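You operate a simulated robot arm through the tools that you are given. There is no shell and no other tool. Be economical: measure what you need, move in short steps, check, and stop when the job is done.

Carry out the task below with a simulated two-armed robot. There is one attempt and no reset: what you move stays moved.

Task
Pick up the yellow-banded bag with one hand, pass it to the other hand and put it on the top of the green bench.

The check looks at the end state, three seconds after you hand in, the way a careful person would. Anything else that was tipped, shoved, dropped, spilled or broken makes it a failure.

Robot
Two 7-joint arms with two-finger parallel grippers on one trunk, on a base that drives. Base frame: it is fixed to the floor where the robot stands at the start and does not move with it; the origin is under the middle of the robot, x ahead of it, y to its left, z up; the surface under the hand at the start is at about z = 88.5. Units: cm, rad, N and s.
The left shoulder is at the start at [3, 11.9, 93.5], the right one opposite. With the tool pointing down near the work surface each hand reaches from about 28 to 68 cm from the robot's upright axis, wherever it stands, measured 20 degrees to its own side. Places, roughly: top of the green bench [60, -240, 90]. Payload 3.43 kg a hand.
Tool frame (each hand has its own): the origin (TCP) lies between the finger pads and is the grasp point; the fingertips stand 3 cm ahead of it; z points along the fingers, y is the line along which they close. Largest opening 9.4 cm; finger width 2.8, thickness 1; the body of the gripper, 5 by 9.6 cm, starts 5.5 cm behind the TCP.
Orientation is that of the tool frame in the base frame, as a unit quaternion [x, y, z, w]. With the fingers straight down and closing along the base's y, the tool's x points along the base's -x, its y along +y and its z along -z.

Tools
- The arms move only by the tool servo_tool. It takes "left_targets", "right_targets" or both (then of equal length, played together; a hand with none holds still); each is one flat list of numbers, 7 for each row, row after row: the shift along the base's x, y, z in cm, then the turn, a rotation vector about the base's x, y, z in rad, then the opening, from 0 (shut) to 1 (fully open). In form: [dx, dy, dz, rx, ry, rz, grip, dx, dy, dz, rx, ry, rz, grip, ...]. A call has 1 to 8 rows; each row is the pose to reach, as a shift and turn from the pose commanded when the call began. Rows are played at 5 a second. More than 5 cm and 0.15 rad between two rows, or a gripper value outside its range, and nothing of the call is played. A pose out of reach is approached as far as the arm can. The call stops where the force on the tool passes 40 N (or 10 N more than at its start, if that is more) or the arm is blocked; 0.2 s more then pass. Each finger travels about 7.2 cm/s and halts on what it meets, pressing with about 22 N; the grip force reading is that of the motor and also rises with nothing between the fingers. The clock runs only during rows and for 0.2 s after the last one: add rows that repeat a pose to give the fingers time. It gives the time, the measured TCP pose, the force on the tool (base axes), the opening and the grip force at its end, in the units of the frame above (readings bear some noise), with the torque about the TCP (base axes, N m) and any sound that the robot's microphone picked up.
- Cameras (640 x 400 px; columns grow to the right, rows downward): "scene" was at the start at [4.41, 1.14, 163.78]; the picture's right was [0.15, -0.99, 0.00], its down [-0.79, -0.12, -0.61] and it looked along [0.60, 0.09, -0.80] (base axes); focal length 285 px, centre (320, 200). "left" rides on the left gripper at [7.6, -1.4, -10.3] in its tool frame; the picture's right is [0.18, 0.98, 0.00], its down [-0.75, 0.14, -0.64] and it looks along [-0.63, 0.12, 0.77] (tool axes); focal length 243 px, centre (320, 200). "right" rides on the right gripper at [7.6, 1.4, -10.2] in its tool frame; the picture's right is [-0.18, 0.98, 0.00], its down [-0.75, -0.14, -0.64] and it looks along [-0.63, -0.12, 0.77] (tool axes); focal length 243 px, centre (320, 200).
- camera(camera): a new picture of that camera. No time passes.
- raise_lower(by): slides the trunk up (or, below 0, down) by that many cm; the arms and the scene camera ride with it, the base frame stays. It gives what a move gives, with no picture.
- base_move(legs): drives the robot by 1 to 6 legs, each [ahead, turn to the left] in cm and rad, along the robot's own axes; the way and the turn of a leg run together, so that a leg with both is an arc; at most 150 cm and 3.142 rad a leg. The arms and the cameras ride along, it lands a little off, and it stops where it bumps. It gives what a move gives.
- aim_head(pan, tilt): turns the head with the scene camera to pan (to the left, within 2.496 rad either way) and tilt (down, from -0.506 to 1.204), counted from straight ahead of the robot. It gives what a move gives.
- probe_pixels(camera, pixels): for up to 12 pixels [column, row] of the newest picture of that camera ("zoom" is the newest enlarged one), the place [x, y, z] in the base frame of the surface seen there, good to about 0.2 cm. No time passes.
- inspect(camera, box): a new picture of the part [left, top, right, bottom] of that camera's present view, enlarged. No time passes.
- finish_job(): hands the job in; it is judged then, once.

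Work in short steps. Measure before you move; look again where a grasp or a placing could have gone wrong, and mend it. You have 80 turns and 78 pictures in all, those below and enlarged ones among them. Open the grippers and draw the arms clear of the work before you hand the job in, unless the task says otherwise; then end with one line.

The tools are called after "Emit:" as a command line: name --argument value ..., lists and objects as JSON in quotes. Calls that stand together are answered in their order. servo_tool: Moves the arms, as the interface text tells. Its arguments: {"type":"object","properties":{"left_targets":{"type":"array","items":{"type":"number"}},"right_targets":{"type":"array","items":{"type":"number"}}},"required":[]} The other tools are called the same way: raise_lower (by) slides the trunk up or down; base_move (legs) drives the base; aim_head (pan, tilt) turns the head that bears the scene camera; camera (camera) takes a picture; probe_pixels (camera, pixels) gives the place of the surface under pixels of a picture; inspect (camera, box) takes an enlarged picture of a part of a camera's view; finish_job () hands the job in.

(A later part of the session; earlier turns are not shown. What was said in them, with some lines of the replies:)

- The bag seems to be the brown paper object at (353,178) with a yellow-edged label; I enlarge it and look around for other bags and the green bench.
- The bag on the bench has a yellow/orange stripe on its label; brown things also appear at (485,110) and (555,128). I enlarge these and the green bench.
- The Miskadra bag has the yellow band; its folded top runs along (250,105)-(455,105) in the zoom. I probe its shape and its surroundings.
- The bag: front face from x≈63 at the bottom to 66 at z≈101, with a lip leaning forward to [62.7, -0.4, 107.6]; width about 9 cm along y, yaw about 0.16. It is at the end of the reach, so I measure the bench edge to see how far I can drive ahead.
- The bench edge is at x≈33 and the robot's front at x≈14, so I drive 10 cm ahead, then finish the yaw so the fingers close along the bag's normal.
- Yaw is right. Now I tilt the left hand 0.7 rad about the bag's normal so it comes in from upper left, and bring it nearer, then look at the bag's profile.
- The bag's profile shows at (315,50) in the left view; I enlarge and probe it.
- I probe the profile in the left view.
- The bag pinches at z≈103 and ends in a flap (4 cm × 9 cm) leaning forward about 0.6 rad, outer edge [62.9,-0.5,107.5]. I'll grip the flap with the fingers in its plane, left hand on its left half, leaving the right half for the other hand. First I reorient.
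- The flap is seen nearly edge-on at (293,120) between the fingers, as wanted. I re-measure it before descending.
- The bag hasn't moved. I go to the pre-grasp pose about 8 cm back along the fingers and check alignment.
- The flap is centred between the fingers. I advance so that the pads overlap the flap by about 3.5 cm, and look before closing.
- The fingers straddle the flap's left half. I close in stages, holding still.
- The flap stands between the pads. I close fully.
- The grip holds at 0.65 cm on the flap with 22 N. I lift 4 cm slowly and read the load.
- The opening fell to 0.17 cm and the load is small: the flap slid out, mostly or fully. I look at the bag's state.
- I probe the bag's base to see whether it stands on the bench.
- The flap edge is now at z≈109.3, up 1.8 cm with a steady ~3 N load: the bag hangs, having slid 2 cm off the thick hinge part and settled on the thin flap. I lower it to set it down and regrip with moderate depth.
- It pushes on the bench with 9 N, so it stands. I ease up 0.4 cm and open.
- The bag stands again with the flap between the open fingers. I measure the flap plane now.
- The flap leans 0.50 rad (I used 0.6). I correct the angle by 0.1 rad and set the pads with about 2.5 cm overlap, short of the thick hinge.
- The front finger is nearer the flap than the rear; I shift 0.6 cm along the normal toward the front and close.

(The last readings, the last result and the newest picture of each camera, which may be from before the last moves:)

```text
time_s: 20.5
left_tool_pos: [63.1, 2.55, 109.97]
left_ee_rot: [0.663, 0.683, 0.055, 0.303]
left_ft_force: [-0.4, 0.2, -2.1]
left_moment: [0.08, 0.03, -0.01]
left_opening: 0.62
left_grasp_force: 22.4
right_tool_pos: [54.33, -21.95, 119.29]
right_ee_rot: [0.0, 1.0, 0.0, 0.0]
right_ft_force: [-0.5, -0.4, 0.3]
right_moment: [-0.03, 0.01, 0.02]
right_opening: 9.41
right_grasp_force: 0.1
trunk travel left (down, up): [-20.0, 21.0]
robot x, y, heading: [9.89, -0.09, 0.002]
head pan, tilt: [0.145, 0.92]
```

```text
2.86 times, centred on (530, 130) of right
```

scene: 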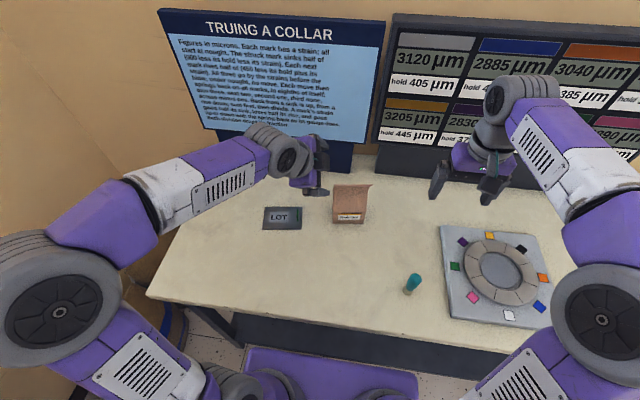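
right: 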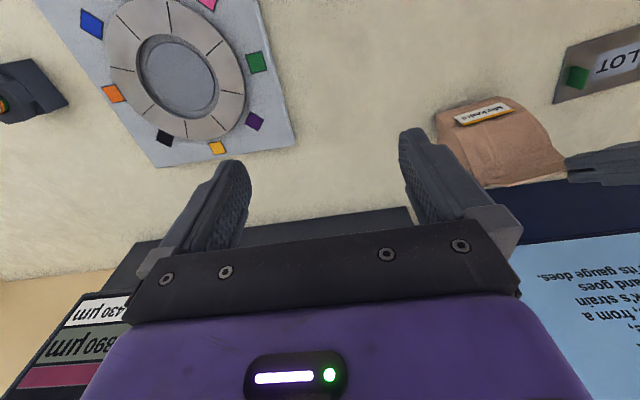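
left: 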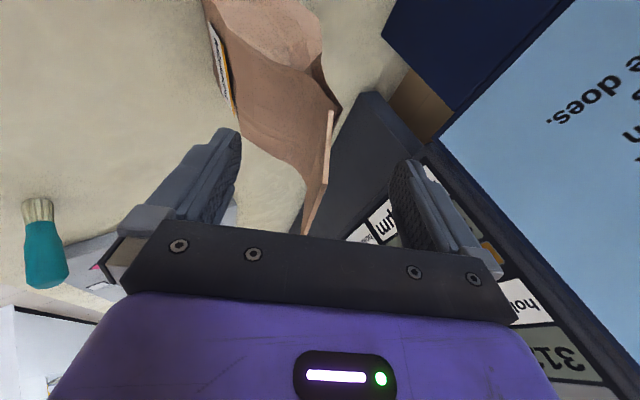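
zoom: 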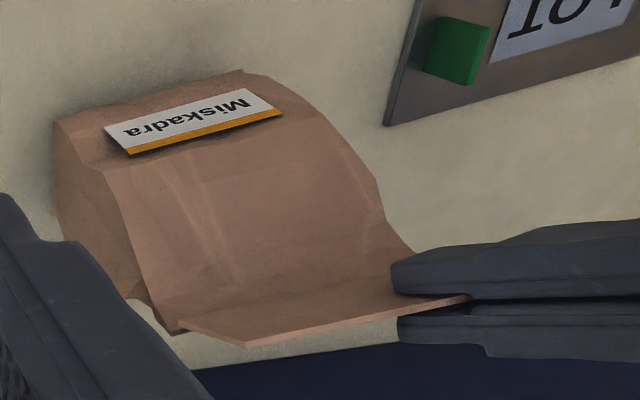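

The opening is steady at 0.62 cm and the bag rises with the hand. I lift 6 cm more and check again.

Emit:
servo_tool --left_targets '[0, 0, 1, 0, 0, 0, 0, -0.5, 0, 2, 0, 0, 0, 0, -1.5, 0, 3, 0, 0, 0, 0, -3, 0, 4, 0, 0, 0, 0, -4.5, 0, 5, 0, 0, 0, 0, -6, 0, 6, 0, 0, 0, 0, -7, 0, 7, 0, 0, 0, 0, -7, 0, 7, 0, 0, 0, 0]'

Emit:
camera --camera "right"

Emit:
camera --camera "scene"

```text
time_s: 22.3
left_tool_pos: [55.99, 2.62, 116.95]
left_ee_rot: [0.662, 0.683, 0.056, 0.303]
left_ft_force: [-0.2, 0.4, -2.5]
left_moment: [0.05, 0.04, 0.03]
left_opening: 0.64
left_grasp_force: 21.8
right_tool_pos: [54.27, -22.05, 119.19]
right_ee_rot: [0.0, 1.0, 0.0, 0.001]
right_ft_force: [0.3, -0.3, 0.0]
right_moment: [0.04, 0.02, -0.03]
right_opening: 9.41
right_grasp_force: 0.0
trunk travel left (down, up): [-20.0, 21.0]
robot x, y, heading: [10.29, -0.37, -0.002]
head pan, tilt: [0.145, 0.92]
```

```text
40 pictures are left
```

right: 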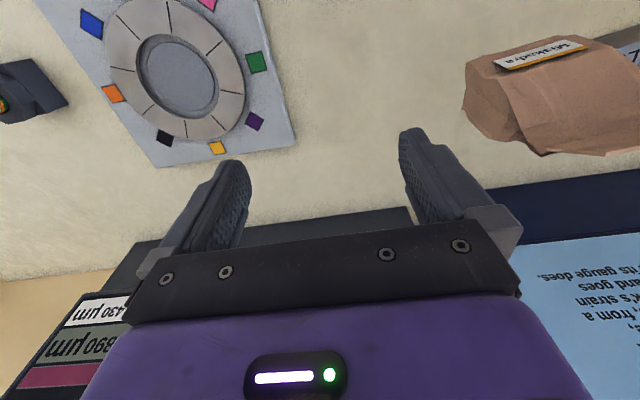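

```text
39 pictures are left
```

scene: 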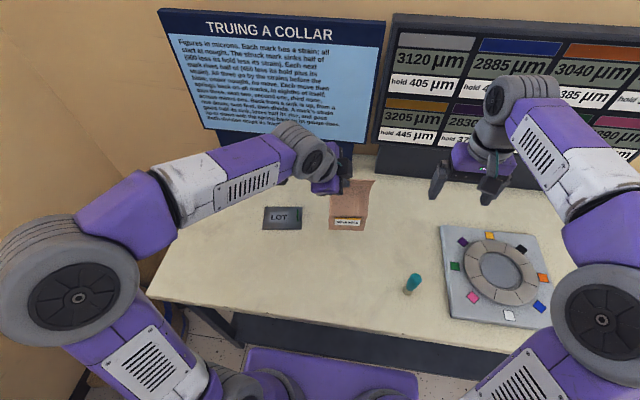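

The bag hangs steady. Now I turn the right hand by +1.7 rad so its camera faces outward, moving it away to the right and up.

Emit:
servo_tool --right_targets '[0, -1, 1, 0, 0, 0.142, 1, 0, -2, 2, 0, 0, 0.284, 1, 0, -3, 3, 0, 0, 0.426, 1, 0, -4, 4, 0, 0, 0.568, 1, -1, -5, 5, 0, 0, 0.71, 1, -2, -6, 6, 0, 0, 0.852, 1, -3, -6, 6, 0, 0, 0.994, 1, -4, -6, 6, 0, 0, 1.136, 1]'

Emit:
servo_tool --right_targets '[0, 0, 0, 0, 0, 0.142, 1, 0, 0, 0, 0, 0, 0.284, 1, 0, 0, 0, 0, 0, 0.426, 1, 0, 0, 0, 0, 0, 0.566, 1]'

Emit:
servo_tool --right_targets '[0, 0, 0, 0.132, 0.018, 0, 1, 0, 0, 0, 0.264, 0.035, 0, 1, 0, 0, 0, 0.396, 0.053, 0, 1]'

Emit:
servo_tool --right_targets '[-1, 0, 0, 0.017, -0.124, 0, 1, -2, 0, 0, 0.033, -0.248, 0, 1, -3, 0, 0, 0.05, -0.372, 0, 1, -4, 0, 0, 0.066, -0.496, 0, 1]'

Emit:
camera --camera "right"

Emit:
camera --camera "scene"

```text
time_s: 24.1
left_tool_pos: [56.03, 2.59, 116.97]
left_ee_rot: [0.662, 0.683, 0.055, 0.303]
left_ft_force: [-0.5, -0.1, -2.2]
left_moment: [0.07, 0.04, 0.01]
left_opening: 0.63
left_grasp_force: 21.9
right_tool_pos: [50.21, -28.09, 125.23]
right_ee_rot: [-0.539, 0.842, 0.0, 0.001]
right_ft_force: [0.0, 0.3, -0.4]
right_moment: [0.0, 0.0, -0.01]
right_opening: 9.41
right_grasp_force: 0.0
trunk travel left (down, up): [-20.0, 21.0]
robot x, y, heading: [9.97, 0.06, -0.003]
head pan, tilt: [0.145, 0.92]
```

```text
time_s: 25.1
left_tool_pos: [55.92, 2.59, 117.05]
left_ee_rot: [0.662, 0.683, 0.056, 0.303]
left_ft_force: [0.0, 0.1, -2.1]
left_moment: [0.07, 0.08, -0.01]
left_opening: 0.6
left_grasp_force: 21.8
right_tool_pos: [50.3, -28.04, 125.28]
right_ee_rot: [0.752, -0.659, 0.0, 0.0]
right_ft_force: [0.0, 0.2, -0.2]
right_moment: [0.03, 0.01, 0.01]
right_opening: 9.39
right_grasp_force: 0.1
trunk travel left (down, up): [-20.0, 21.0]
robot x, y, heading: [10.04, 0.15, -0.004]
head pan, tilt: [0.145, 0.92]
```

```text
time_s: 25.9
left_tool_pos: [56.06, 2.58, 116.91]
left_ee_rot: [0.662, 0.683, 0.056, 0.303]
left_ft_force: [0.3, -1.0, -2.6]
left_moment: [0.08, 0.06, -0.01]
left_opening: 0.61
left_grasp_force: 21.9
right_tool_pos: [50.51, -28.08, 125.14]
right_ee_rot: [0.737, -0.646, -0.15, -0.131]
right_ft_force: [-0.3, 0.0, -0.8]
right_moment: [-0.03, -0.02, 0.03]
right_opening: 9.43
right_grasp_force: 0.0
trunk travel left (down, up): [-20.0, 21.0]
robot x, y, heading: [10.05, -0.46, 0.002]
head pan, tilt: [0.145, 0.92]
```

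```text
time_s: 26.9
left_tool_pos: [55.93, 2.71, 116.89]
left_ee_rot: [0.662, 0.683, 0.056, 0.304]
left_ft_force: [0.4, -0.1, -1.9]
left_moment: [0.06, 0.02, -0.05]
left_opening: 0.62
left_grasp_force: 22.4
right_tool_pos: [46.38, -27.95, 125.3]
right_ee_rot: [0.746, -0.589, 0.015, -0.311]
right_ft_force: [-0.5, -0.5, 0.1]
right_moment: [-0.02, -0.01, 0.02]
right_opening: 9.42
right_grasp_force: 0.1
trunk travel left (down, up): [-20.0, 21.0]
robot x, y, heading: [9.86, -0.3, 0.001]
head pan, tilt: [0.145, 0.92]
```

```text
38 pictures are left
```

right: 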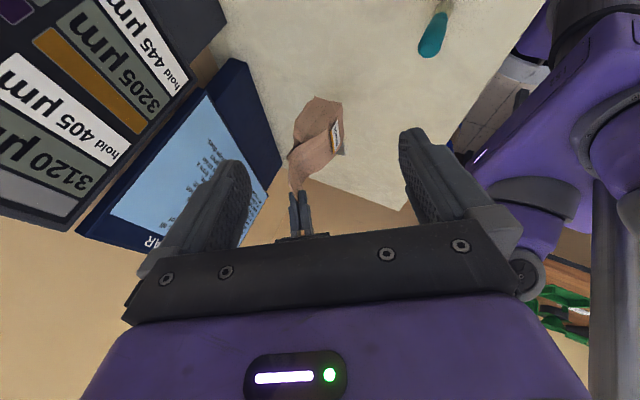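

```text
37 pictures are left
```

scene: 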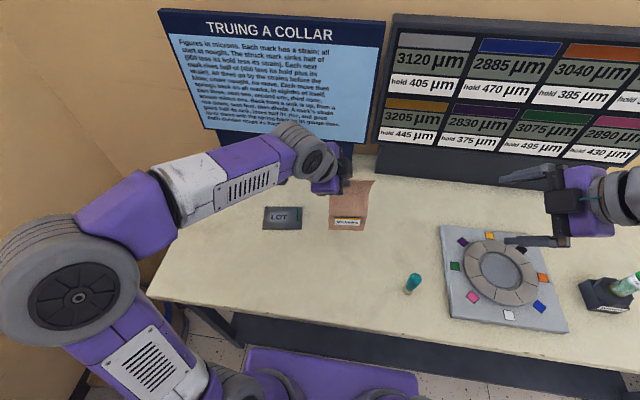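

The right hand's orientation is a mirror of the left's. I measure the flap's free right half from its view.

Emit:
inspect --camera "right" --box '[260, 85, 380, 245]'

Emit:
inspect --camera "scene" --box '[290, 140, 400, 240]'

Emit:
probe_pixels --camera "zoom" --pixels '[[480, 170], [440, 172], [400, 174], [470, 190], [430, 200], [420, 230], [400, 300], [400, 350]]'

```text
2.50 times, centred on (320, 165) of right
```

zoom: 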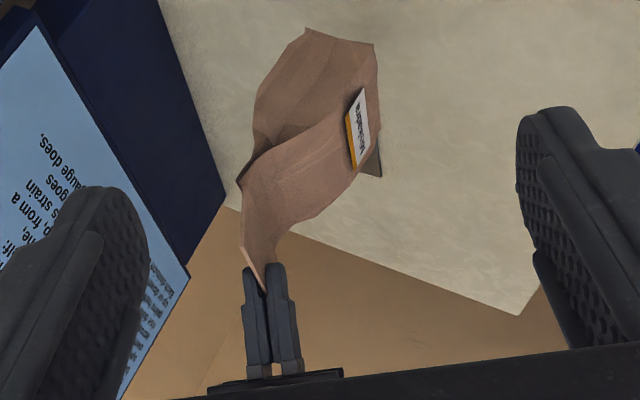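

```text
4.00 times, centred on (345, 190) of scene
```

zoom: 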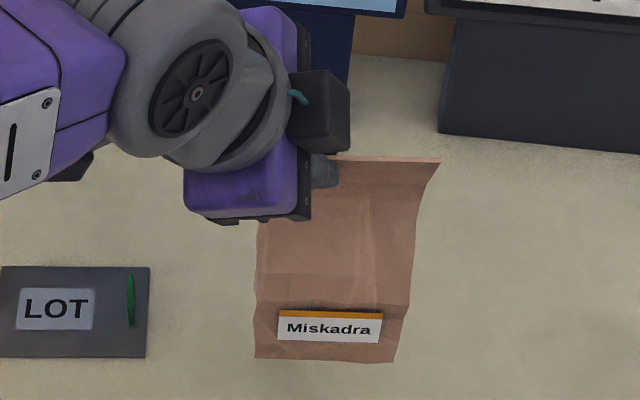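

```text
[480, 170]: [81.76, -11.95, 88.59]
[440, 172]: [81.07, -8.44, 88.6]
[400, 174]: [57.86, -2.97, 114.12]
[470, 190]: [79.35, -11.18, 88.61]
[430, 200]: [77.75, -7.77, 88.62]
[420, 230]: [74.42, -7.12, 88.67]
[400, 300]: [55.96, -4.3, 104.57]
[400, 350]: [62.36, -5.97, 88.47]
```

I probe points on the visible flap: its outer edge near row 160–163.

Emit:
probe_pixels --camera "zoom" --pixels '[[360, 160], [400, 163], [430, 165], [360, 172], [395, 172], [420, 174], [395, 185], [360, 185], [395, 200]]'

```text
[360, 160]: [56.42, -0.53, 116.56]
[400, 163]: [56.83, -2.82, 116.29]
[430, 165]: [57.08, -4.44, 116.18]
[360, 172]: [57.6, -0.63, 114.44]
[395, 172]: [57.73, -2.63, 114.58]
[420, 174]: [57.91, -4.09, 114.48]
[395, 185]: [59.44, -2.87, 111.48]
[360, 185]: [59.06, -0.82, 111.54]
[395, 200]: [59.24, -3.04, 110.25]
```

The free half of the flap: outer edge [56.9,-3.5,116.4], leaning 0.5 rad. I bring the right hand to a pre-grasp 8 cm back along its fingers.

Emit:
servo_tool --right_targets '[1.5, 4, 0, 0, 0, 0.01, 0.8, 3, 8, 0, 0, 0, 0.02, 0.7, 4.5, 12, 0, 0, 0, 0.035, 0.6, 6, 16, -1, 0, 0, 0.035, 0.5, 7.3, 19, -1.5, 0, 0, 0.035, 0.5, 7.5, 20.8, -2.1, 0, 0, 0.035, 0.5]'

Emit:
camera --camera "right"

Emit:
inspect --camera "scene" --box '[270, 100, 450, 240]'

```text
time_s: 28.3
left_tool_pos: [56.11, 2.69, 116.93]
left_ee_rot: [0.662, 0.683, 0.056, 0.303]
left_ft_force: [0.6, 0.3, -1.6]
left_moment: [0.03, 0.06, 0.0]
left_opening: 0.64
left_grasp_force: 22.1
right_tool_pos: [53.77, -7.07, 123.03]
right_ee_rot: [0.757, -0.576, 0.011, -0.309]
right_ft_force: [0.3, 0.4, 0.0]
right_moment: [0.02, 0.03, -0.01]
right_opening: 4.71
right_grasp_force: 0.0
trunk travel left (down, up): [-20.0, 21.0]
robot x, y, heading: [9.86, 0.17, -0.002]
head pan, tilt: [0.145, 0.92]
```

```text
34 pictures are left
```

right: 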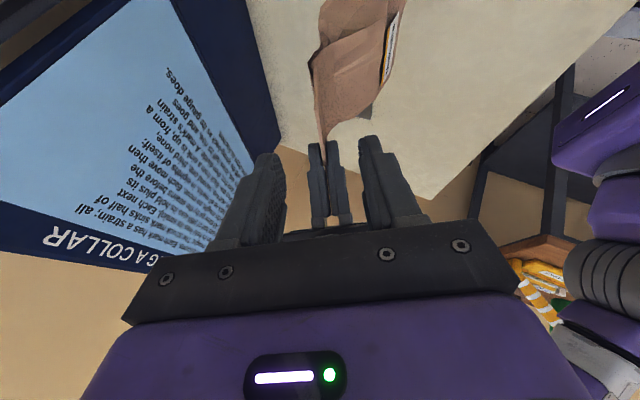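

```text
2.86 times, centred on (360, 170) of scene
```

zoom: 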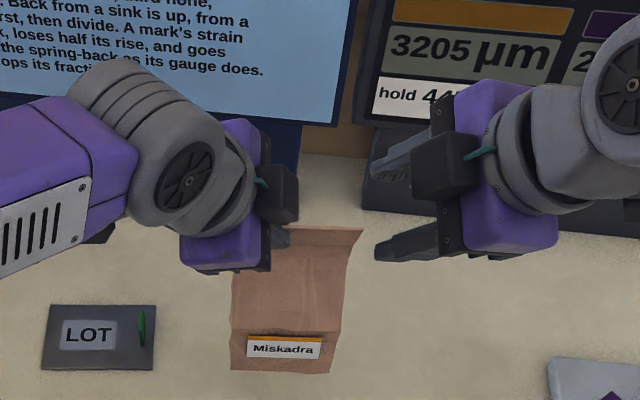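

The black boxes on both hands at (278,190) and (445,167) in the zoom sit on the facing sides; I probe them to make sure they will clear each other.

Emit:
probe_pixels --camera "zoom" --pixels '[[290, 180], [275, 215], [262, 190], [418, 165], [445, 165], [418, 190], [440, 225], [455, 110], [265, 140], [495, 230], [380, 165], [380, 255]]'

```text
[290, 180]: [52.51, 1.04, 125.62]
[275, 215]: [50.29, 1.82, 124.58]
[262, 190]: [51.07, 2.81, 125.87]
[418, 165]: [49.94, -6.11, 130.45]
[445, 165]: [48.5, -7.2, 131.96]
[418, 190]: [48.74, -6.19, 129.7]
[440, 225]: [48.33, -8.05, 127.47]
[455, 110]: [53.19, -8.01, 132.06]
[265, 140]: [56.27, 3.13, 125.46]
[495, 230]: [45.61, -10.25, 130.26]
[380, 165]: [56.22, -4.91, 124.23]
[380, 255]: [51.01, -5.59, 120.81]
```

Boxes will keep about 3 cm apart. I advance most of the way and check the flap's position between the fingers.

Emit:
servo_tool --right_targets '[1.1, 1.25, -2.2, 0, 0, 0, 0.5, 2.1, 2.4, -4.2, 0, 0, 0, 0.5]'

Emit:
inspect --camera "right" --box '[200, 40, 460, 250]'

```text
time_s: 28.9
left_tool_pos: [56.07, 2.49, 116.89]
left_ee_rot: [0.662, 0.683, 0.056, 0.302]
left_ft_force: [0.1, -0.1, -2.2]
left_moment: [0.06, 0.06, 0.03]
left_opening: 0.62
left_grasp_force: 21.6
right_tool_pos: [56.03, -4.85, 118.78]
right_ee_rot: [0.756, -0.577, 0.01, -0.309]
right_ft_force: [0.4, 0.5, 0.1]
right_moment: [-0.01, -0.01, 0.02]
right_opening: 4.72
right_grasp_force: 0.1
trunk travel left (down, up): [-20.0, 21.0]
robot x, y, heading: [9.93, 0.17, 0.0]
head pan, tilt: [0.145, 0.92]
```

```text
1.90 times, centred on (330, 145) of right
```

zoom: 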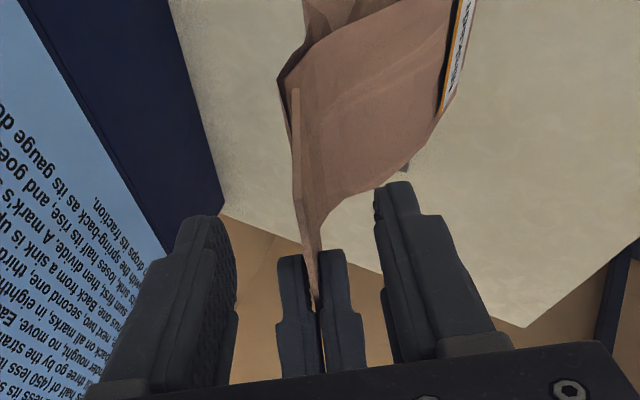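

The flap is edge-on and centred (column ~300 between tips at 235 and 378). I finish the advance and close partly.

Emit:
servo_tool --right_targets '[0.5, 0.65, -1, 0, 0, 0, 0.5, 0.95, 1.3, -2.05, 0, 0, 0, 0.4, 0.95, 1.3, -2.05, 0, 0, 0, 0.25]'

Emit:
inspect --camera "right" --box '[200, 40, 460, 250]'

Emit:
inspect --camera "left" --box '[180, 40, 460, 260]'

```text
time_s: 29.7
left_tool_pos: [56.01, 2.45, 117.04]
left_ee_rot: [0.662, 0.683, 0.054, 0.303]
left_ft_force: [-0.1, 0.1, -3.0]
left_moment: [0.07, 0.04, -0.03]
left_opening: 0.63
left_grasp_force: 22.3
right_tool_pos: [56.78, -3.51, 116.85]
right_ee_rot: [0.757, -0.576, 0.009, -0.309]
right_ft_force: [-0.4, 0.0, 0.4]
right_moment: [0.0, -0.01, 0.0]
right_opening: 2.34
right_grasp_force: 0.1
trunk travel left (down, up): [-20.0, 21.0]
robot x, y, heading: [10.05, 0.04, -0.002]
head pan, tilt: [0.145, 0.92]
```

```text
1.90 times, centred on (330, 145) of right
```

zoom: 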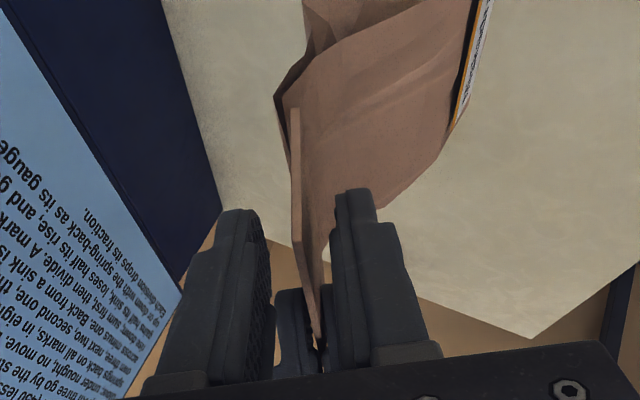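

```text
1.82 times, centred on (320, 150) of left
```

zoom: 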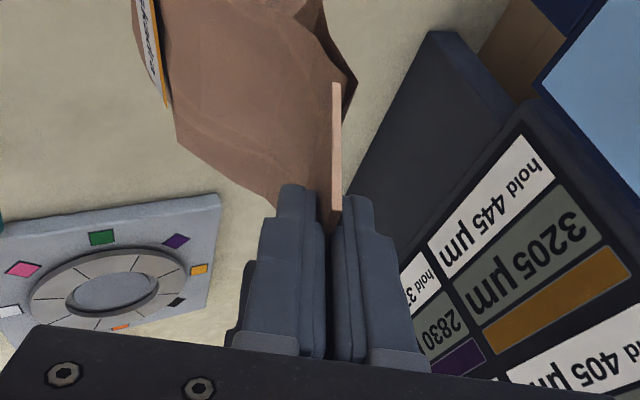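

The flap's right half is between the right pads, clear of the left fingers. I close the right gripper.

Emit:
servo_tool --right_targets '[0, 0, 0, 0, 0, 0, 0.12, 0, 0, 0, 0, 0, 0, 0, 0, 0, 0, 0, 0, 0, 0, 0, 0, 0, 0, 0, 0, 0, 0, 0, 0, 0, 0, 0, 0]'

Emit:
inspect --camera "right" --box '[200, 40, 460, 250]'

```text
time_s: 30.9
left_tool_pos: [56.04, 2.51, 117.02]
left_ee_rot: [0.662, 0.683, 0.056, 0.303]
left_ft_force: [-0.1, 0.9, -0.9]
left_moment: [-0.04, 0.01, 0.02]
left_opening: 0.64
left_grasp_force: 22.2
right_tool_pos: [56.94, -3.65, 116.79]
right_ee_rot: [0.757, -0.576, 0.009, -0.309]
right_ft_force: [-0.6, -0.9, 0.4]
right_moment: [-0.04, 0.04, 0.01]
right_opening: 0.62
right_grasp_force: 22.5
trunk travel left (down, up): [-20.0, 21.0]
robot x, y, heading: [9.95, 0.01, -0.003]
head pan, tilt: [0.145, 0.92]
```

```text
1.90 times, centred on (330, 145) of right
```

zoom: 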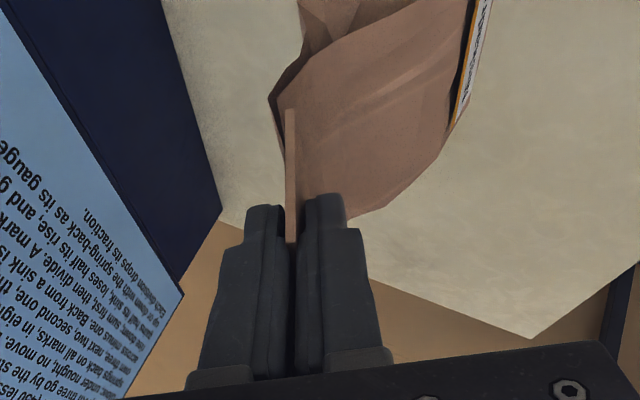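

Right grips at 0.62 cm, 22 N, same as the left. I open the left gradually and watch the right's load.

Emit:
servo_tool --left_targets '[0, 0, 0, 0, 0, 0, 0.1, 0, 0, 0, 0, 0, 0, 0.2, 0, 0, 0, 0, 0, 0, 0.3, 0, 0, 0, 0, 0, 0, 0.4]'

Emit:
inspect --camera "right" --box '[200, 40, 460, 250]'

Emit:
inspect --camera "left" --box '[180, 40, 460, 260]'

```text
time_s: 31.9
left_tool_pos: [55.9, 2.58, 116.85]
left_ee_rot: [0.662, 0.683, 0.056, 0.303]
left_ft_force: [-0.2, 1.1, -0.1]
left_moment: [0.01, -0.01, 0.0]
left_opening: 3.74
left_grasp_force: 0.1
right_tool_pos: [56.82, -3.53, 116.78]
right_ee_rot: [0.757, -0.576, 0.009, -0.309]
right_ft_force: [0.5, -0.2, -0.6]
right_moment: [-0.06, 0.08, 0.03]
right_opening: 0.61
right_grasp_force: 21.9
trunk travel left (down, up): [-20.0, 21.0]
robot x, y, heading: [10.06, 0.34, 0.002]
head pan, tilt: [0.145, 0.92]
```

```text
1.90 times, centred on (330, 145) of right
```

zoom: 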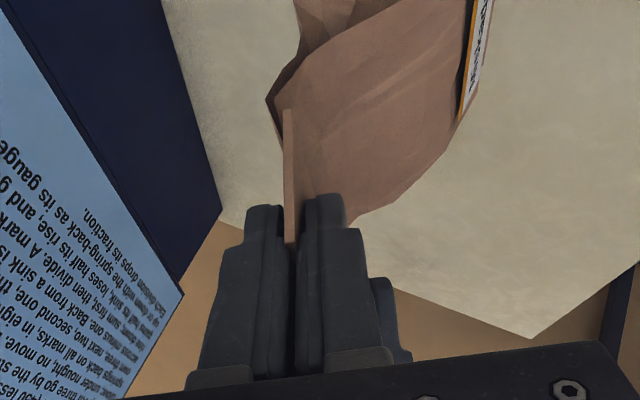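

```text
1.82 times, centred on (320, 150) of left
```

zoom: 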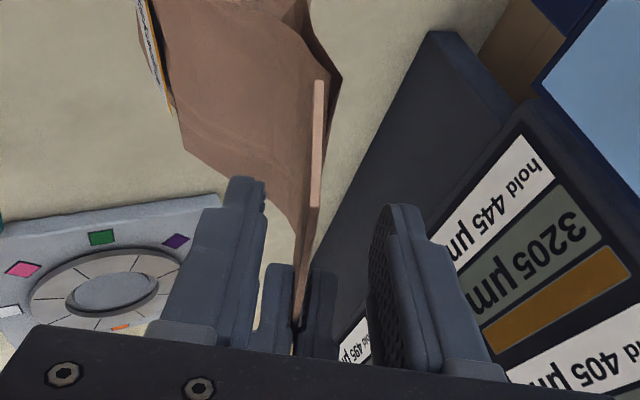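

The right hand holds the bag steadily. I withdraw the left hand along its fingers, then out to the left.

Emit:
servo_tool --left_targets '[-1.9, 1.3, 3.2, 0, 0, 0, 0.4, -3.9, 2.6, 6.5, 0, 0, 0, 0.4, -5, 6, 8, 0, 0, 0, 0.4, -7, 10.5, 8, 0, 0, 0, 0.4, -9, 15, 8, 0, 0, 0, 0.4, -11, 19, 8, 0, 0, 0, 0.4, -13, 22, 8, 0, 0, 0, 0.4]'

Emit:
camera --camera "scene"

Emit:
probe_pixels --camera "scene" --pixels '[[300, 130]]'

```text
time_s: 33.5
left_tool_pos: [42.94, 24.69, 124.97]
left_ee_rot: [0.663, 0.682, 0.056, 0.303]
left_ft_force: [-0.2, 0.7, 0.1]
left_moment: [-0.02, 0.02, -0.02]
left_opening: 3.78
left_grasp_force: 0.0
right_tool_pos: [56.91, -3.44, 116.81]
right_ee_rot: [0.757, -0.576, 0.009, -0.309]
right_ft_force: [-0.1, -0.5, -1.0]
right_moment: [-0.07, 0.03, 0.0]
right_opening: 0.61
right_grasp_force: 22.5
trunk travel left (down, up): [-20.0, 21.0]
robot x, y, heading: [10.06, -0.21, 0.004]
head pan, tilt: [0.145, 0.92]
```

```text
26 pictures are left
```

scene: 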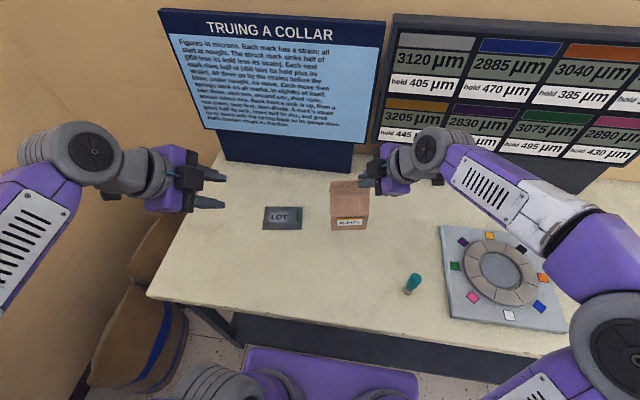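

```text
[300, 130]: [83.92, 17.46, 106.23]
```

The right hand alone holds the bag. I retract both arms toward the body with the bag higher, then look where I will drive.

Emit:
servo_tool --right_targets '[-1, 0, 2, 0, 0, 0, 0, -2.5, 0, 4, 0, 0, 0, 0, -4, 0, 6, 0, 0, 0, 0, -6, -1, 8, 0, 0, 0, 0, -8, -2, 10, 0, 0, 0, 0, -10, -3, 11, 0, 0, 0, 0, -12, -4, 12, 0, 0, 0, 0, -12, -4, 12, 0, 0, 0, 0]'

Emit:
aim_head --pan -1.45 --tilt 0.6

Emit:
camera --camera "scene"

Emit:
aim_head --pan -2.45 --tilt 0.75

Emit:
camera --camera "scene"

```text
time_s: 35.3
left_tool_pos: [43.14, 24.67, 124.87]
left_ee_rot: [0.662, 0.683, 0.056, 0.303]
left_ft_force: [0.3, 0.6, -0.3]
left_moment: [0.03, 0.0, 0.02]
left_opening: 3.75
left_grasp_force: 0.0
right_tool_pos: [44.85, -7.48, 128.89]
right_ee_rot: [0.756, -0.577, 0.01, -0.309]
right_ft_force: [0.1, 0.3, -1.7]
right_moment: [-0.06, 0.04, 0.02]
right_opening: 0.6
right_grasp_force: 21.9
trunk travel left (down, up): [-20.0, 21.0]
robot x, y, heading: [9.92, 0.44, -0.001]
head pan, tilt: [0.145, 0.92]
```

```text
time_s: 36.9
left_tool_pos: [43.08, 24.56, 124.94]
left_ee_rot: [0.662, 0.683, 0.055, 0.303]
left_ft_force: [-0.2, 0.8, -0.4]
left_moment: [-0.01, 0.03, 0.01]
left_opening: 3.77
left_grasp_force: 0.1
right_tool_pos: [44.99, -7.47, 128.84]
right_ee_rot: [0.757, -0.576, 0.01, -0.309]
right_ft_force: [0.8, 0.1, -2.0]
right_moment: [-0.09, 0.03, 0.02]
right_opening: 0.61
right_grasp_force: 21.7
trunk travel left (down, up): [-20.0, 21.0]
robot x, y, heading: [9.64, -0.52, 0.001]
head pan, tilt: [-1.45, 0.6]
```

```text
25 pictures are left
```

scene: 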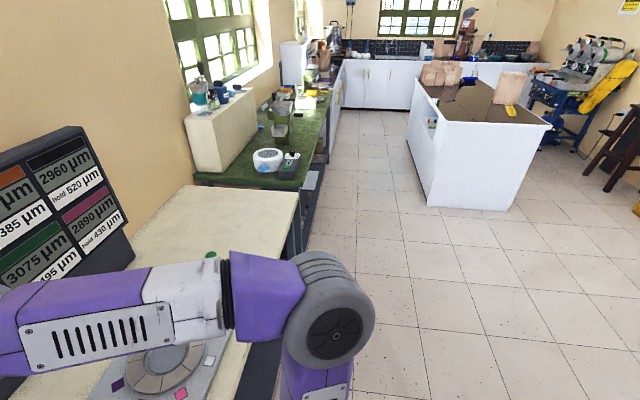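

```text
time_s: 38.2
left_tool_pos: [43.03, 24.59, 124.95]
left_ee_rot: [0.662, 0.683, 0.056, 0.304]
left_ft_force: [-0.3, 0.3, -0.1]
left_moment: [0.02, -0.03, -0.01]
left_opening: 3.75
left_grasp_force: 0.1
right_tool_pos: [44.82, -7.62, 128.86]
right_ee_rot: [0.757, -0.576, 0.009, -0.309]
right_ft_force: [-0.6, -0.7, -2.4]
right_moment: [-0.09, 0.02, 0.0]
right_opening: 0.62
right_grasp_force: 22.6
trunk travel left (down, up): [-20.0, 21.0]
robot x, y, heading: [9.95, 0.22, 0.003]
head pan, tilt: [-2.45, 0.75]
```

```text
24 pictures are left
```

scene: 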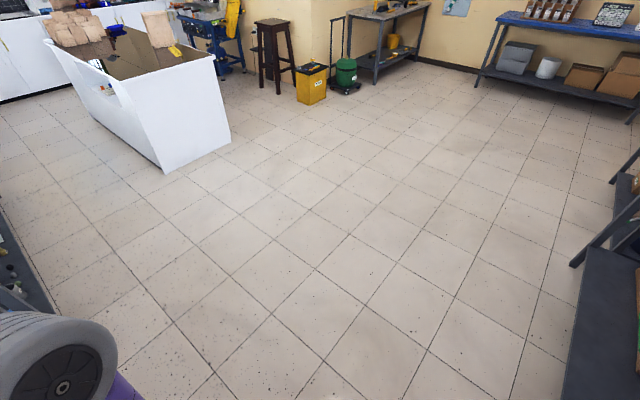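

The floor behind is open. I probe the island's corners and the shelf at the lower right to plan the path.

Emit:
probe_pixels --camera "scene" --pixels '[[165, 172], [230, 143], [75, 115], [572, 385], [590, 262], [400, 380], [300, 300], [160, 300], [50, 310]]'

```text
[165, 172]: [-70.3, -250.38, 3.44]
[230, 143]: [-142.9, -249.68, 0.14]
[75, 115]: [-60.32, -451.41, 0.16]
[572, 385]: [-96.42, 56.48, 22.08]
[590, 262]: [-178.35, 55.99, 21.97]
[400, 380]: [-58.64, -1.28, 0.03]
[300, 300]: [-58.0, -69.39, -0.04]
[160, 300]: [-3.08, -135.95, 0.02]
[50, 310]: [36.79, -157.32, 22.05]
```

The aisle is clear (island from x<-65 beyond y=-250, bench from x≈35). I back off 38 cm and turn right 90°, then check the grip.

Emit:
base_move --legs '[[-38, 0], [0, -1.571]]'

Emit:
aim_head --pan 0 --tilt 0.7

Emit:
camera --camera "scene"

```text
time_s: 44.4
left_tool_pos: [-3.57, -33.17, 124.9]
left_ee_rot: [0.951, 0.014, -0.175, 0.253]
left_ft_force: [0.2, -0.3, 0.4]
left_moment: [0.04, 0.0, 0.02]
left_opening: 3.77
left_grasp_force: 0.0
right_tool_pos: [-35.67, -35.02, 128.88]
right_ee_rot: [-0.127, 0.942, -0.226, 0.212]
right_ft_force: [0.0, 1.2, -2.2]
right_moment: [0.02, 0.09, -0.01]
right_opening: 0.59
right_grasp_force: 22.7
trunk travel left (down, up): [-20.0, 21.0]
robot x, y, heading: [-27.88, 0.08, -1.58]
head pan, tilt: [-2.45, 0.75]
```

```text
time_s: 46.7
left_tool_pos: [-3.51, -33.13, 124.98]
left_ee_rot: [0.951, 0.013, -0.176, 0.253]
left_ft_force: [0.6, 0.0, -0.4]
left_moment: [-0.07, -0.03, 0.03]
left_opening: 3.73
left_grasp_force: 0.1
right_tool_pos: [-35.74, -34.87, 128.88]
right_ee_rot: [-0.126, 0.943, -0.225, 0.211]
right_ft_force: [0.6, -0.1, -2.4]
right_moment: [0.05, 0.06, 0.01]
right_opening: 0.61
right_grasp_force: 22.3
trunk travel left (down, up): [-20.0, 21.0]
robot x, y, heading: [-28.12, -0.09, -1.577]
head pan, tilt: [0.0, 0.7]
```

```text
23 pictures are left
```

scene: 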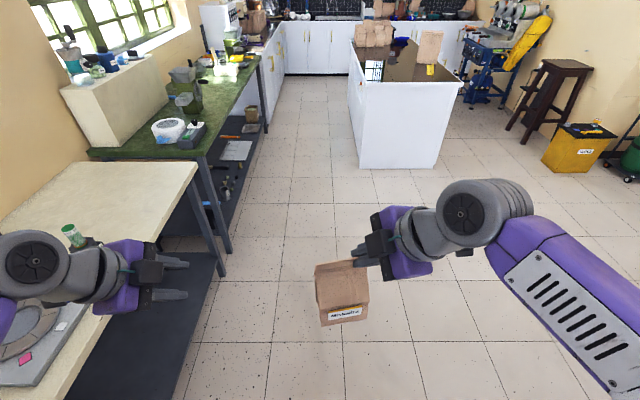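

The grip is steady (0.61 cm). I drive 205 cm along the aisle and turn left to face the green bench.

Emit:
base_move --legs '[[103, 0], [102, 0], [0, 1.575]]'

Emit:
camera --camera "scene"

```text
time_s: 60.6
left_tool_pos: [3.34, -180.23, 124.88]
left_ee_rot: [0.664, 0.681, 0.055, 0.303]
left_ft_force: [-0.3, -0.6, -0.4]
left_moment: [0.03, 0.01, 0.04]
left_opening: 3.75
left_grasp_force: 0.0
right_tool_pos: [4.92, -212.34, 128.88]
right_ee_rot: [0.755, -0.579, 0.01, -0.308]
right_ft_force: [-0.7, 0.1, -1.6]
right_moment: [-0.05, 0.0, -0.02]
right_opening: 0.64
right_grasp_force: 21.9
trunk travel left (down, up): [-20.0, 21.0]
robot x, y, heading: [-29.87, -204.41, -0.009]
head pan, tilt: [0.0, 0.7]
```

```text
22 pictures are left
```

scene: 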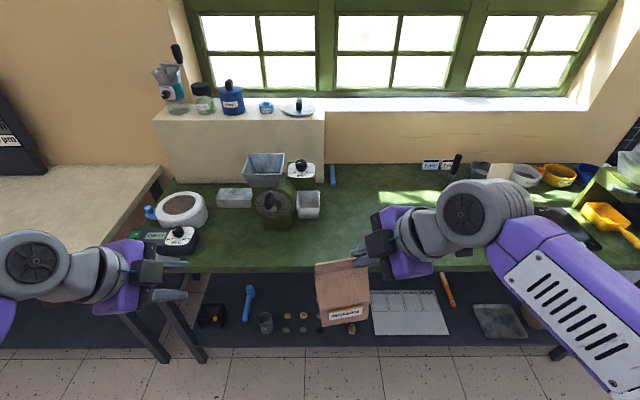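

There is a wide free area right of the grinder, around (355,225). I probe the bench edge, grinder and free surface.

Emit:
probe_pixels --camera "scene" --pixels '[[350, 245], [345, 225], [350, 205], [340, 190], [300, 255], [318, 205], [278, 220], [268, 205], [180, 240], [300, 270], [345, 325], [455, 170]]'

```text
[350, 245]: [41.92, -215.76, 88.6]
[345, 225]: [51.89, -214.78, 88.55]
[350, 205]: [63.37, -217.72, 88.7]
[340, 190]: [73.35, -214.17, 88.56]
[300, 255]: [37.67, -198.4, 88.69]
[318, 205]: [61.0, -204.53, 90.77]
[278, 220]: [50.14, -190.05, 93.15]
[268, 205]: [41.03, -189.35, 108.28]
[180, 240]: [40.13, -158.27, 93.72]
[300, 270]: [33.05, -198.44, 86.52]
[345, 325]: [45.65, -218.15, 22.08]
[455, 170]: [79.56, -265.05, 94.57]
```

The spot will be [52,-217]. I drive 28 cm ahead; the left hand stays at x≈31 above and short of the grinder.

Emit:
base_move --legs '[[28, 0]]'

Emit:
servo_tool --right_targets '[2, -1, 0, 0, 0, 0, 0, 5, -2, 0, 0, 0, 0, 0, 8, -4, -1, 0, 0, 0, 0, 11, -6, -2, 0, 0, 0, 0, 14, -8, -4, 0, 0, 0, 0, 16, -8, -6, 0, 0, 0, 0, 16, -8, -6, 0, 0, 0, 0]'

Emit:
aim_head --pan -0.15 --tilt 0.9

Emit:
camera --camera "scene"

Emit:
camera --camera "left"

```text
time_s: 62.6
left_tool_pos: [31.26, -180.41, 124.85]
left_ee_rot: [0.664, 0.681, 0.054, 0.303]
left_ft_force: [-0.1, -0.5, -0.3]
left_moment: [-0.03, 0.0, -0.03]
left_opening: 3.74
left_grasp_force: 0.0
right_tool_pos: [32.91, -212.56, 128.96]
right_ee_rot: [0.754, -0.58, 0.011, -0.308]
right_ft_force: [0.9, 0.1, -2.1]
right_moment: [-0.1, 0.04, 0.03]
right_opening: 0.58
right_grasp_force: 21.1
trunk travel left (down, up): [-20.0, 21.0]
robot x, y, heading: [-2.01, -204.46, -0.011]
head pan, tilt: [0.0, 0.7]
```

```text
time_s: 64.2
left_tool_pos: [31.05, -180.42, 124.98]
left_ee_rot: [0.665, 0.68, 0.054, 0.304]
left_ft_force: [0.0, -0.1, -0.9]
left_moment: [-0.04, 0.02, -0.02]
left_opening: 3.79
left_grasp_force: 0.2
right_tool_pos: [48.74, -220.56, 122.97]
right_ee_rot: [0.754, -0.579, 0.011, -0.31]
right_ft_force: [0.2, 0.2, -2.5]
right_moment: [-0.07, 0.02, -0.02]
right_opening: 0.62
right_grasp_force: 22.0
trunk travel left (down, up): [-20.0, 21.0]
robot x, y, heading: [-1.71, -204.82, -0.01]
head pan, tilt: [0.0, 0.7]
```

```text
time_s: 64.9
left_tool_pos: [31.23, -180.41, 124.98]
left_ee_rot: [0.665, 0.68, 0.054, 0.303]
left_ft_force: [-0.3, -1.0, -0.1]
left_moment: [0.04, 0.0, 0.0]
left_opening: 3.74
left_grasp_force: 0.1
right_tool_pos: [48.81, -220.57, 122.89]
right_ee_rot: [0.755, -0.579, 0.01, -0.309]
right_ft_force: [0.2, -0.2, -1.2]
right_moment: [-0.04, 0.0, -0.03]
right_opening: 0.61
right_grasp_force: 22.4
trunk travel left (down, up): [-20.0, 21.0]
robot x, y, heading: [-2.05, -204.34, -0.01]
head pan, tilt: [-0.15, 0.901]
```

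```text
21 pictures are left
```

scene: 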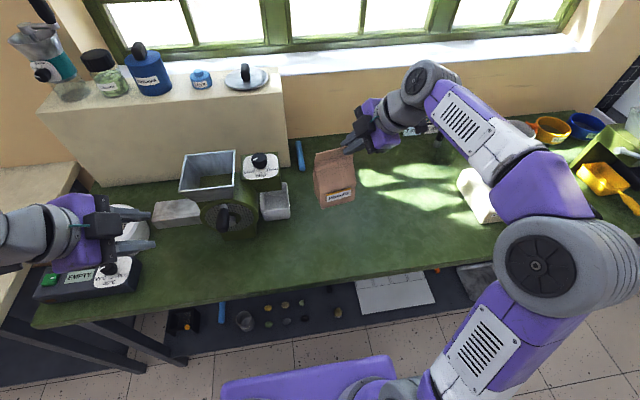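

```text
20 pictures are left
```

left: 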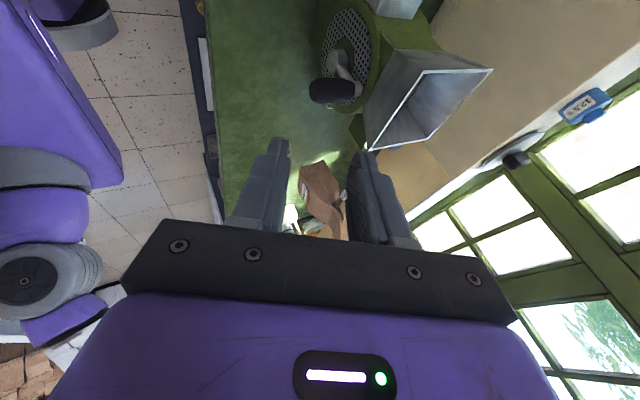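

The bag hangs over the free area. I enlarge and probe its lower edge to find tilt and height.

Emit:
inspect --camera "scene" --box '[270, 120, 410, 230]'

```text
3.64 times, centred on (340, 175) of scene
```

zoom: 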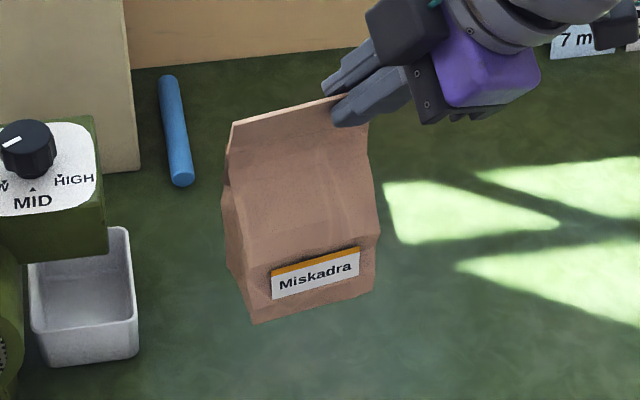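

Emit:
probe_pixels --camera "zoom" --pixels '[[255, 321], [370, 290], [310, 307], [228, 270], [245, 245], [375, 235], [240, 128], [325, 102], [135, 345], [135, 240], [300, 240], [310, 160]]'

```text
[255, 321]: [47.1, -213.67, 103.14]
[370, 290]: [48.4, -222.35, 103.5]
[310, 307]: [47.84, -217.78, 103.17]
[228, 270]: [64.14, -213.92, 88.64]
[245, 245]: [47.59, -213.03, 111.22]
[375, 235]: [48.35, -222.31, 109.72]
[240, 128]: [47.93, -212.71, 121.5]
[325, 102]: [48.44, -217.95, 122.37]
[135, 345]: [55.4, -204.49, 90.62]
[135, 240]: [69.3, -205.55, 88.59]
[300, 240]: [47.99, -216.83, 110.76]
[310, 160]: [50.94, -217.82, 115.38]
```

Bag bottom is at z≈103.1 (left) to 103.5 (right), nearly level, bench at 88.6. I lower 13 cm and recheck.

Emit:
servo_tool --right_targets '[0, 0, -2, 0, 0, 0, 0, 0, 0, -4, 0, 0, 0, 0, 0, 0, -6, 0, 0, 0, 0, 0, 0, -8, 0, 0, 0, 0, 0, 0, -10, 0, 0, 0, 0, 0, 0, -12, 0, 0, 0, 0, 0, 0, -13, 0, 0, 0, 0]'

Emit:
inspect --camera "scene" --box '[260, 110, 500, 260]'

```text
time_s: 66.5
left_tool_pos: [31.29, -180.53, 124.98]
left_ee_rot: [0.665, 0.68, 0.053, 0.304]
left_ft_force: [-0.1, 0.7, -0.5]
left_moment: [-0.03, -0.01, 0.0]
left_opening: 3.74
left_grasp_force: 0.0
right_tool_pos: [48.84, -220.66, 109.91]
right_ee_rot: [0.754, -0.579, 0.01, -0.31]
right_ft_force: [0.2, -0.5, -2.7]
right_moment: [-0.07, 0.02, 0.01]
right_opening: 0.65
right_grasp_force: 21.4
trunk travel left (down, up): [-20.0, 21.0]
robot x, y, heading: [-2.16, -204.74, -0.007]
head pan, tilt: [-0.15, 0.901]
```

```text
2.67 times, centred on (380, 185) of scene
```

zoom: 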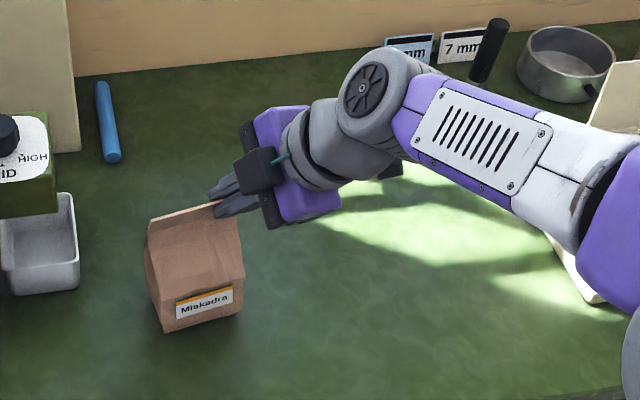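

Nearly down. I check the clearance of the forearm over the white object at right and the bag's remaining height.

Emit:
probe_pixels --camera "zoom" --pixels '[[585, 290], [570, 245], [610, 120], [510, 195], [560, 215], [625, 270], [168, 330], [238, 310], [490, 60], [420, 165]]'

```text
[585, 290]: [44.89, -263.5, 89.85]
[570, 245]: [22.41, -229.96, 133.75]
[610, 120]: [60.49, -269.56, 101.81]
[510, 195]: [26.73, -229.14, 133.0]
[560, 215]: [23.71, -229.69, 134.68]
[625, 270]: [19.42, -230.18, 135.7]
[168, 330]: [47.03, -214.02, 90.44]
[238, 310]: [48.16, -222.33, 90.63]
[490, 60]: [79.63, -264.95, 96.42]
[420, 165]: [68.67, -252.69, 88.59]
```

The arm is well above everything. The bag's bottom is about 1.6 cm above the bench; I lower slowly until contact force shows.

Emit:
servo_tool --right_targets '[0, 0, -0.4, 0, 0, 0, 0, 0, 0, -0.8, 0, 0, 0, 0, 0, 0, -1.1, 0, 0, 0, 0, 0, 0, -1.3, 0, 0, 0, 0, 0, 0, -1.3, 0, 0, 0, 0]'

```text
time_s: 67.7
left_tool_pos: [31.15, -180.48, 124.94]
left_ee_rot: [0.665, 0.68, 0.054, 0.304]
left_ft_force: [1.5, 0.5, 0.9]
left_moment: [0.02, 0.0, -0.02]
left_opening: 3.77
left_grasp_force: 0.0
right_tool_pos: [48.98, -220.66, 108.52]
right_ee_rot: [0.754, -0.579, 0.011, -0.309]
right_ft_force: [-0.5, -1.7, 2.3]
right_moment: [0.0, -0.02, 0.03]
right_opening: 0.63
right_grasp_force: 21.8
trunk travel left (down, up): [-20.0, 21.0]
robot x, y, heading: [-1.88, -205.0, -0.009]
head pan, tilt: [-0.15, 0.901]
```

The force turned from -2.5 to +2.3 N: the bag stands on the bench. I press 0.15 cm more and open slowly.

Emit:
servo_tool --right_targets '[0, 0, -0.15, 0, 0, 0, 0, 0, 0, -0.15, 0, 0, 0, 0.06, 0, 0, -0.15, 0, 0, 0, 0.12, 0, 0, -0.15, 0, 0, 0, 0.2, 0, 0, -0.15, 0, 0, 0, 0.3, 0, 0, -0.15, 0, 0, 0, 0.45, 0, 0, -0.15, 0, 0, 0, 0.45]'

Emit:
inspect --camera "scene" --box '[260, 110, 420, 250]'

Emit:
inspect --camera "right" --box '[180, 20, 460, 250]'

```text
time_s: 69.3
left_tool_pos: [31.19, -180.46, 124.98]
left_ee_rot: [0.664, 0.681, 0.054, 0.304]
left_ft_force: [0.7, -0.2, 0.0]
left_moment: [-0.01, -0.03, -0.03]
left_opening: 3.76
left_grasp_force: 0.0
right_tool_pos: [48.75, -220.58, 108.48]
right_ee_rot: [0.754, -0.58, 0.011, -0.31]
right_ft_force: [1.0, -0.5, -0.5]
right_moment: [0.0, 0.05, -0.01]
right_opening: 4.24
right_grasp_force: 0.1
trunk travel left (down, up): [-20.0, 21.0]
robot x, y, heading: [-1.97, -204.75, -0.011]
head pan, tilt: [-0.15, 0.901]
```

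```text
2.86 times, centred on (340, 180) of scene
```

zoom: 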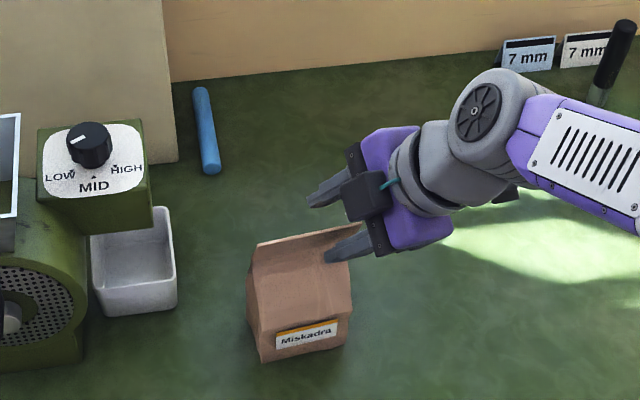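

```text
1.74 times, centred on (320, 135) of right
```

zoom: 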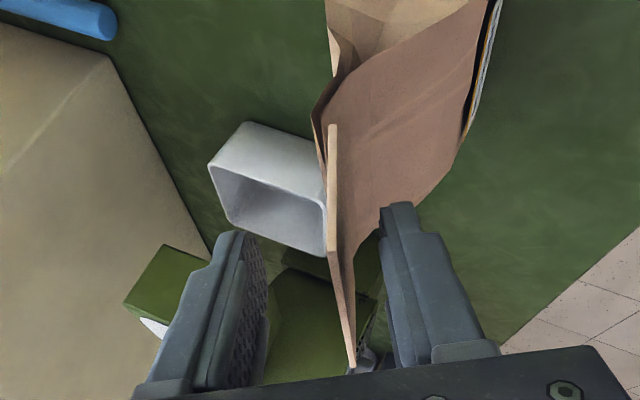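

The bag stands upright with the flap free between the fingers. I withdraw the right hand along its fingers, then up and back.

Emit:
servo_tool --right_targets '[-0.8, -0.9, 1.6, 0, 0, 0, 0.45, -1.6, -1.8, 3.2, 0, 0, 0, 0.45, -3.1, -3.5, 6.5, 0, 0, 0, 0.45, -4.5, -5, 10, 0, 0, 0, 0.45, -7, -7, 13, 0, 0, 0, 0.45, -10, -9, 15, 0, 0, 0, 0.45, -14, -11, 16, 0, 0, 0, 0.45, -18, -12, 16, 0, 0, 0, 0.45]'

Emit:
base_move --legs '[[-25, 0]]'

Emit:
camera --camera "scene"

Emit:
inspect --camera "scene" --box '[260, 60, 420, 180]'

```text
time_s: 71.1
left_tool_pos: [31.09, -180.33, 125.06]
left_ee_rot: [0.665, 0.68, 0.054, 0.304]
left_ft_force: [-0.5, 0.5, -0.6]
left_moment: [0.0, -0.04, 0.03]
left_opening: 3.73
left_grasp_force: 0.0
right_tool_pos: [30.57, -232.64, 124.46]
right_ee_rot: [0.754, -0.579, 0.011, -0.309]
right_ft_force: [0.8, 0.3, -0.2]
right_moment: [0.02, -0.02, -0.01]
right_opening: 4.24
right_grasp_force: 0.1
trunk travel left (down, up): [-20.0, 21.0]
robot x, y, heading: [-1.77, -204.43, -0.01]
head pan, tilt: [-0.15, 0.901]
```

```text
time_s: 73.0
left_tool_pos: [6.28, -180.37, 125.0]
left_ee_rot: [0.665, 0.68, 0.054, 0.304]
left_ft_force: [-0.7, 0.3, -0.3]
left_moment: [-0.01, -0.04, 0.05]
left_opening: 3.74
left_grasp_force: 0.1
right_tool_pos: [5.9, -232.47, 124.4]
right_ee_rot: [0.754, -0.579, 0.011, -0.309]
right_ft_force: [-0.5, -0.1, 0.3]
right_moment: [-0.03, 0.02, 0.0]
right_opening: 4.23
right_grasp_force: 0.0
trunk travel left (down, up): [-20.0, 21.0]
robot x, y, heading: [-26.67, -204.77, -0.012]
head pan, tilt: [-0.15, 0.901]
```

```text
15 pictures are left
```

scene: 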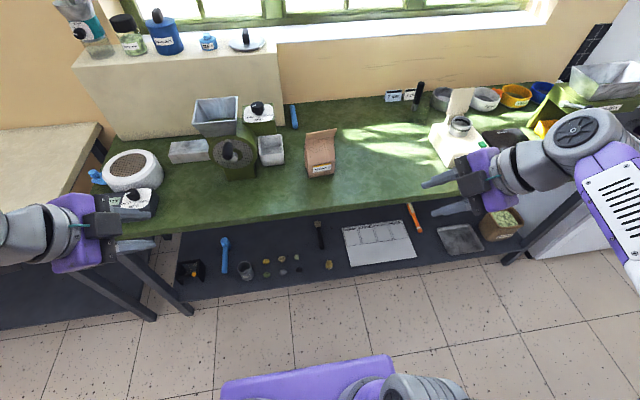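

```text
3.33 times, centred on (340, 120) of scene
```

zoom: 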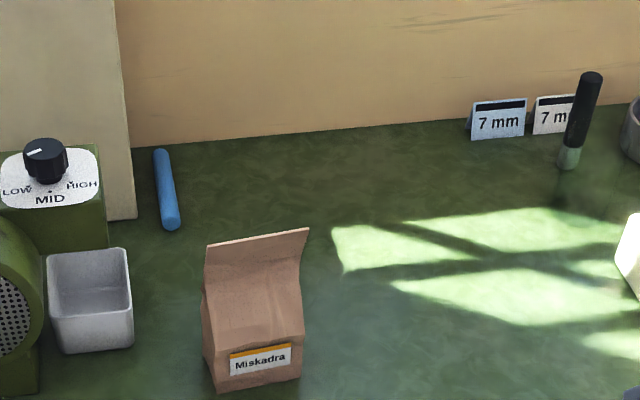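

The bag stands upright on the green bench, nothing else disturbed. I open the grippers fully and hand in.

Emit:
servo_tool --left_targets '[0, 0, 0, 0, 0, 0, 0.8, 0, 0, 0, 0, 0, 0, 1, 0, 0, 0, 0, 0, 0, 1]' --right_targets '[0, 0, 0, 0, 0, 0, 0.8, 0, 0, 0, 0, 0, 0, 1, 0, 0, 0, 0, 0, 0, 1]'

Emit:
finish_job

```text
time_s: 73.8
left_tool_pos: [6.46, -180.27, 124.86]
left_ee_rot: [0.665, 0.68, 0.054, 0.304]
left_ft_force: [0.0, 0.1, -0.6]
left_moment: [0.02, -0.03, -0.02]
left_opening: 9.39
left_grasp_force: 0.1
right_tool_pos: [6.0, -232.41, 124.4]
right_ee_rot: [0.754, -0.579, 0.01, -0.309]
right_ft_force: [-0.8, -1.0, -0.8]
right_moment: [-0.05, -0.03, 0.01]
right_opening: 9.4
right_grasp_force: 0.1
trunk travel left (down, up): [-20.0, 21.0]
robot x, y, heading: [-26.62, -204.72, -0.008]
head pan, tilt: [-0.15, 0.901]
```

```text
The job is handed in.
```

The yellow-banded bag (label "Miskadra") was picked up with the left hand, on a second grip after the first one slipped. It was then passed to the right hand and now stands upright on top of the green bench; the final pictures show nothing else disturbed.
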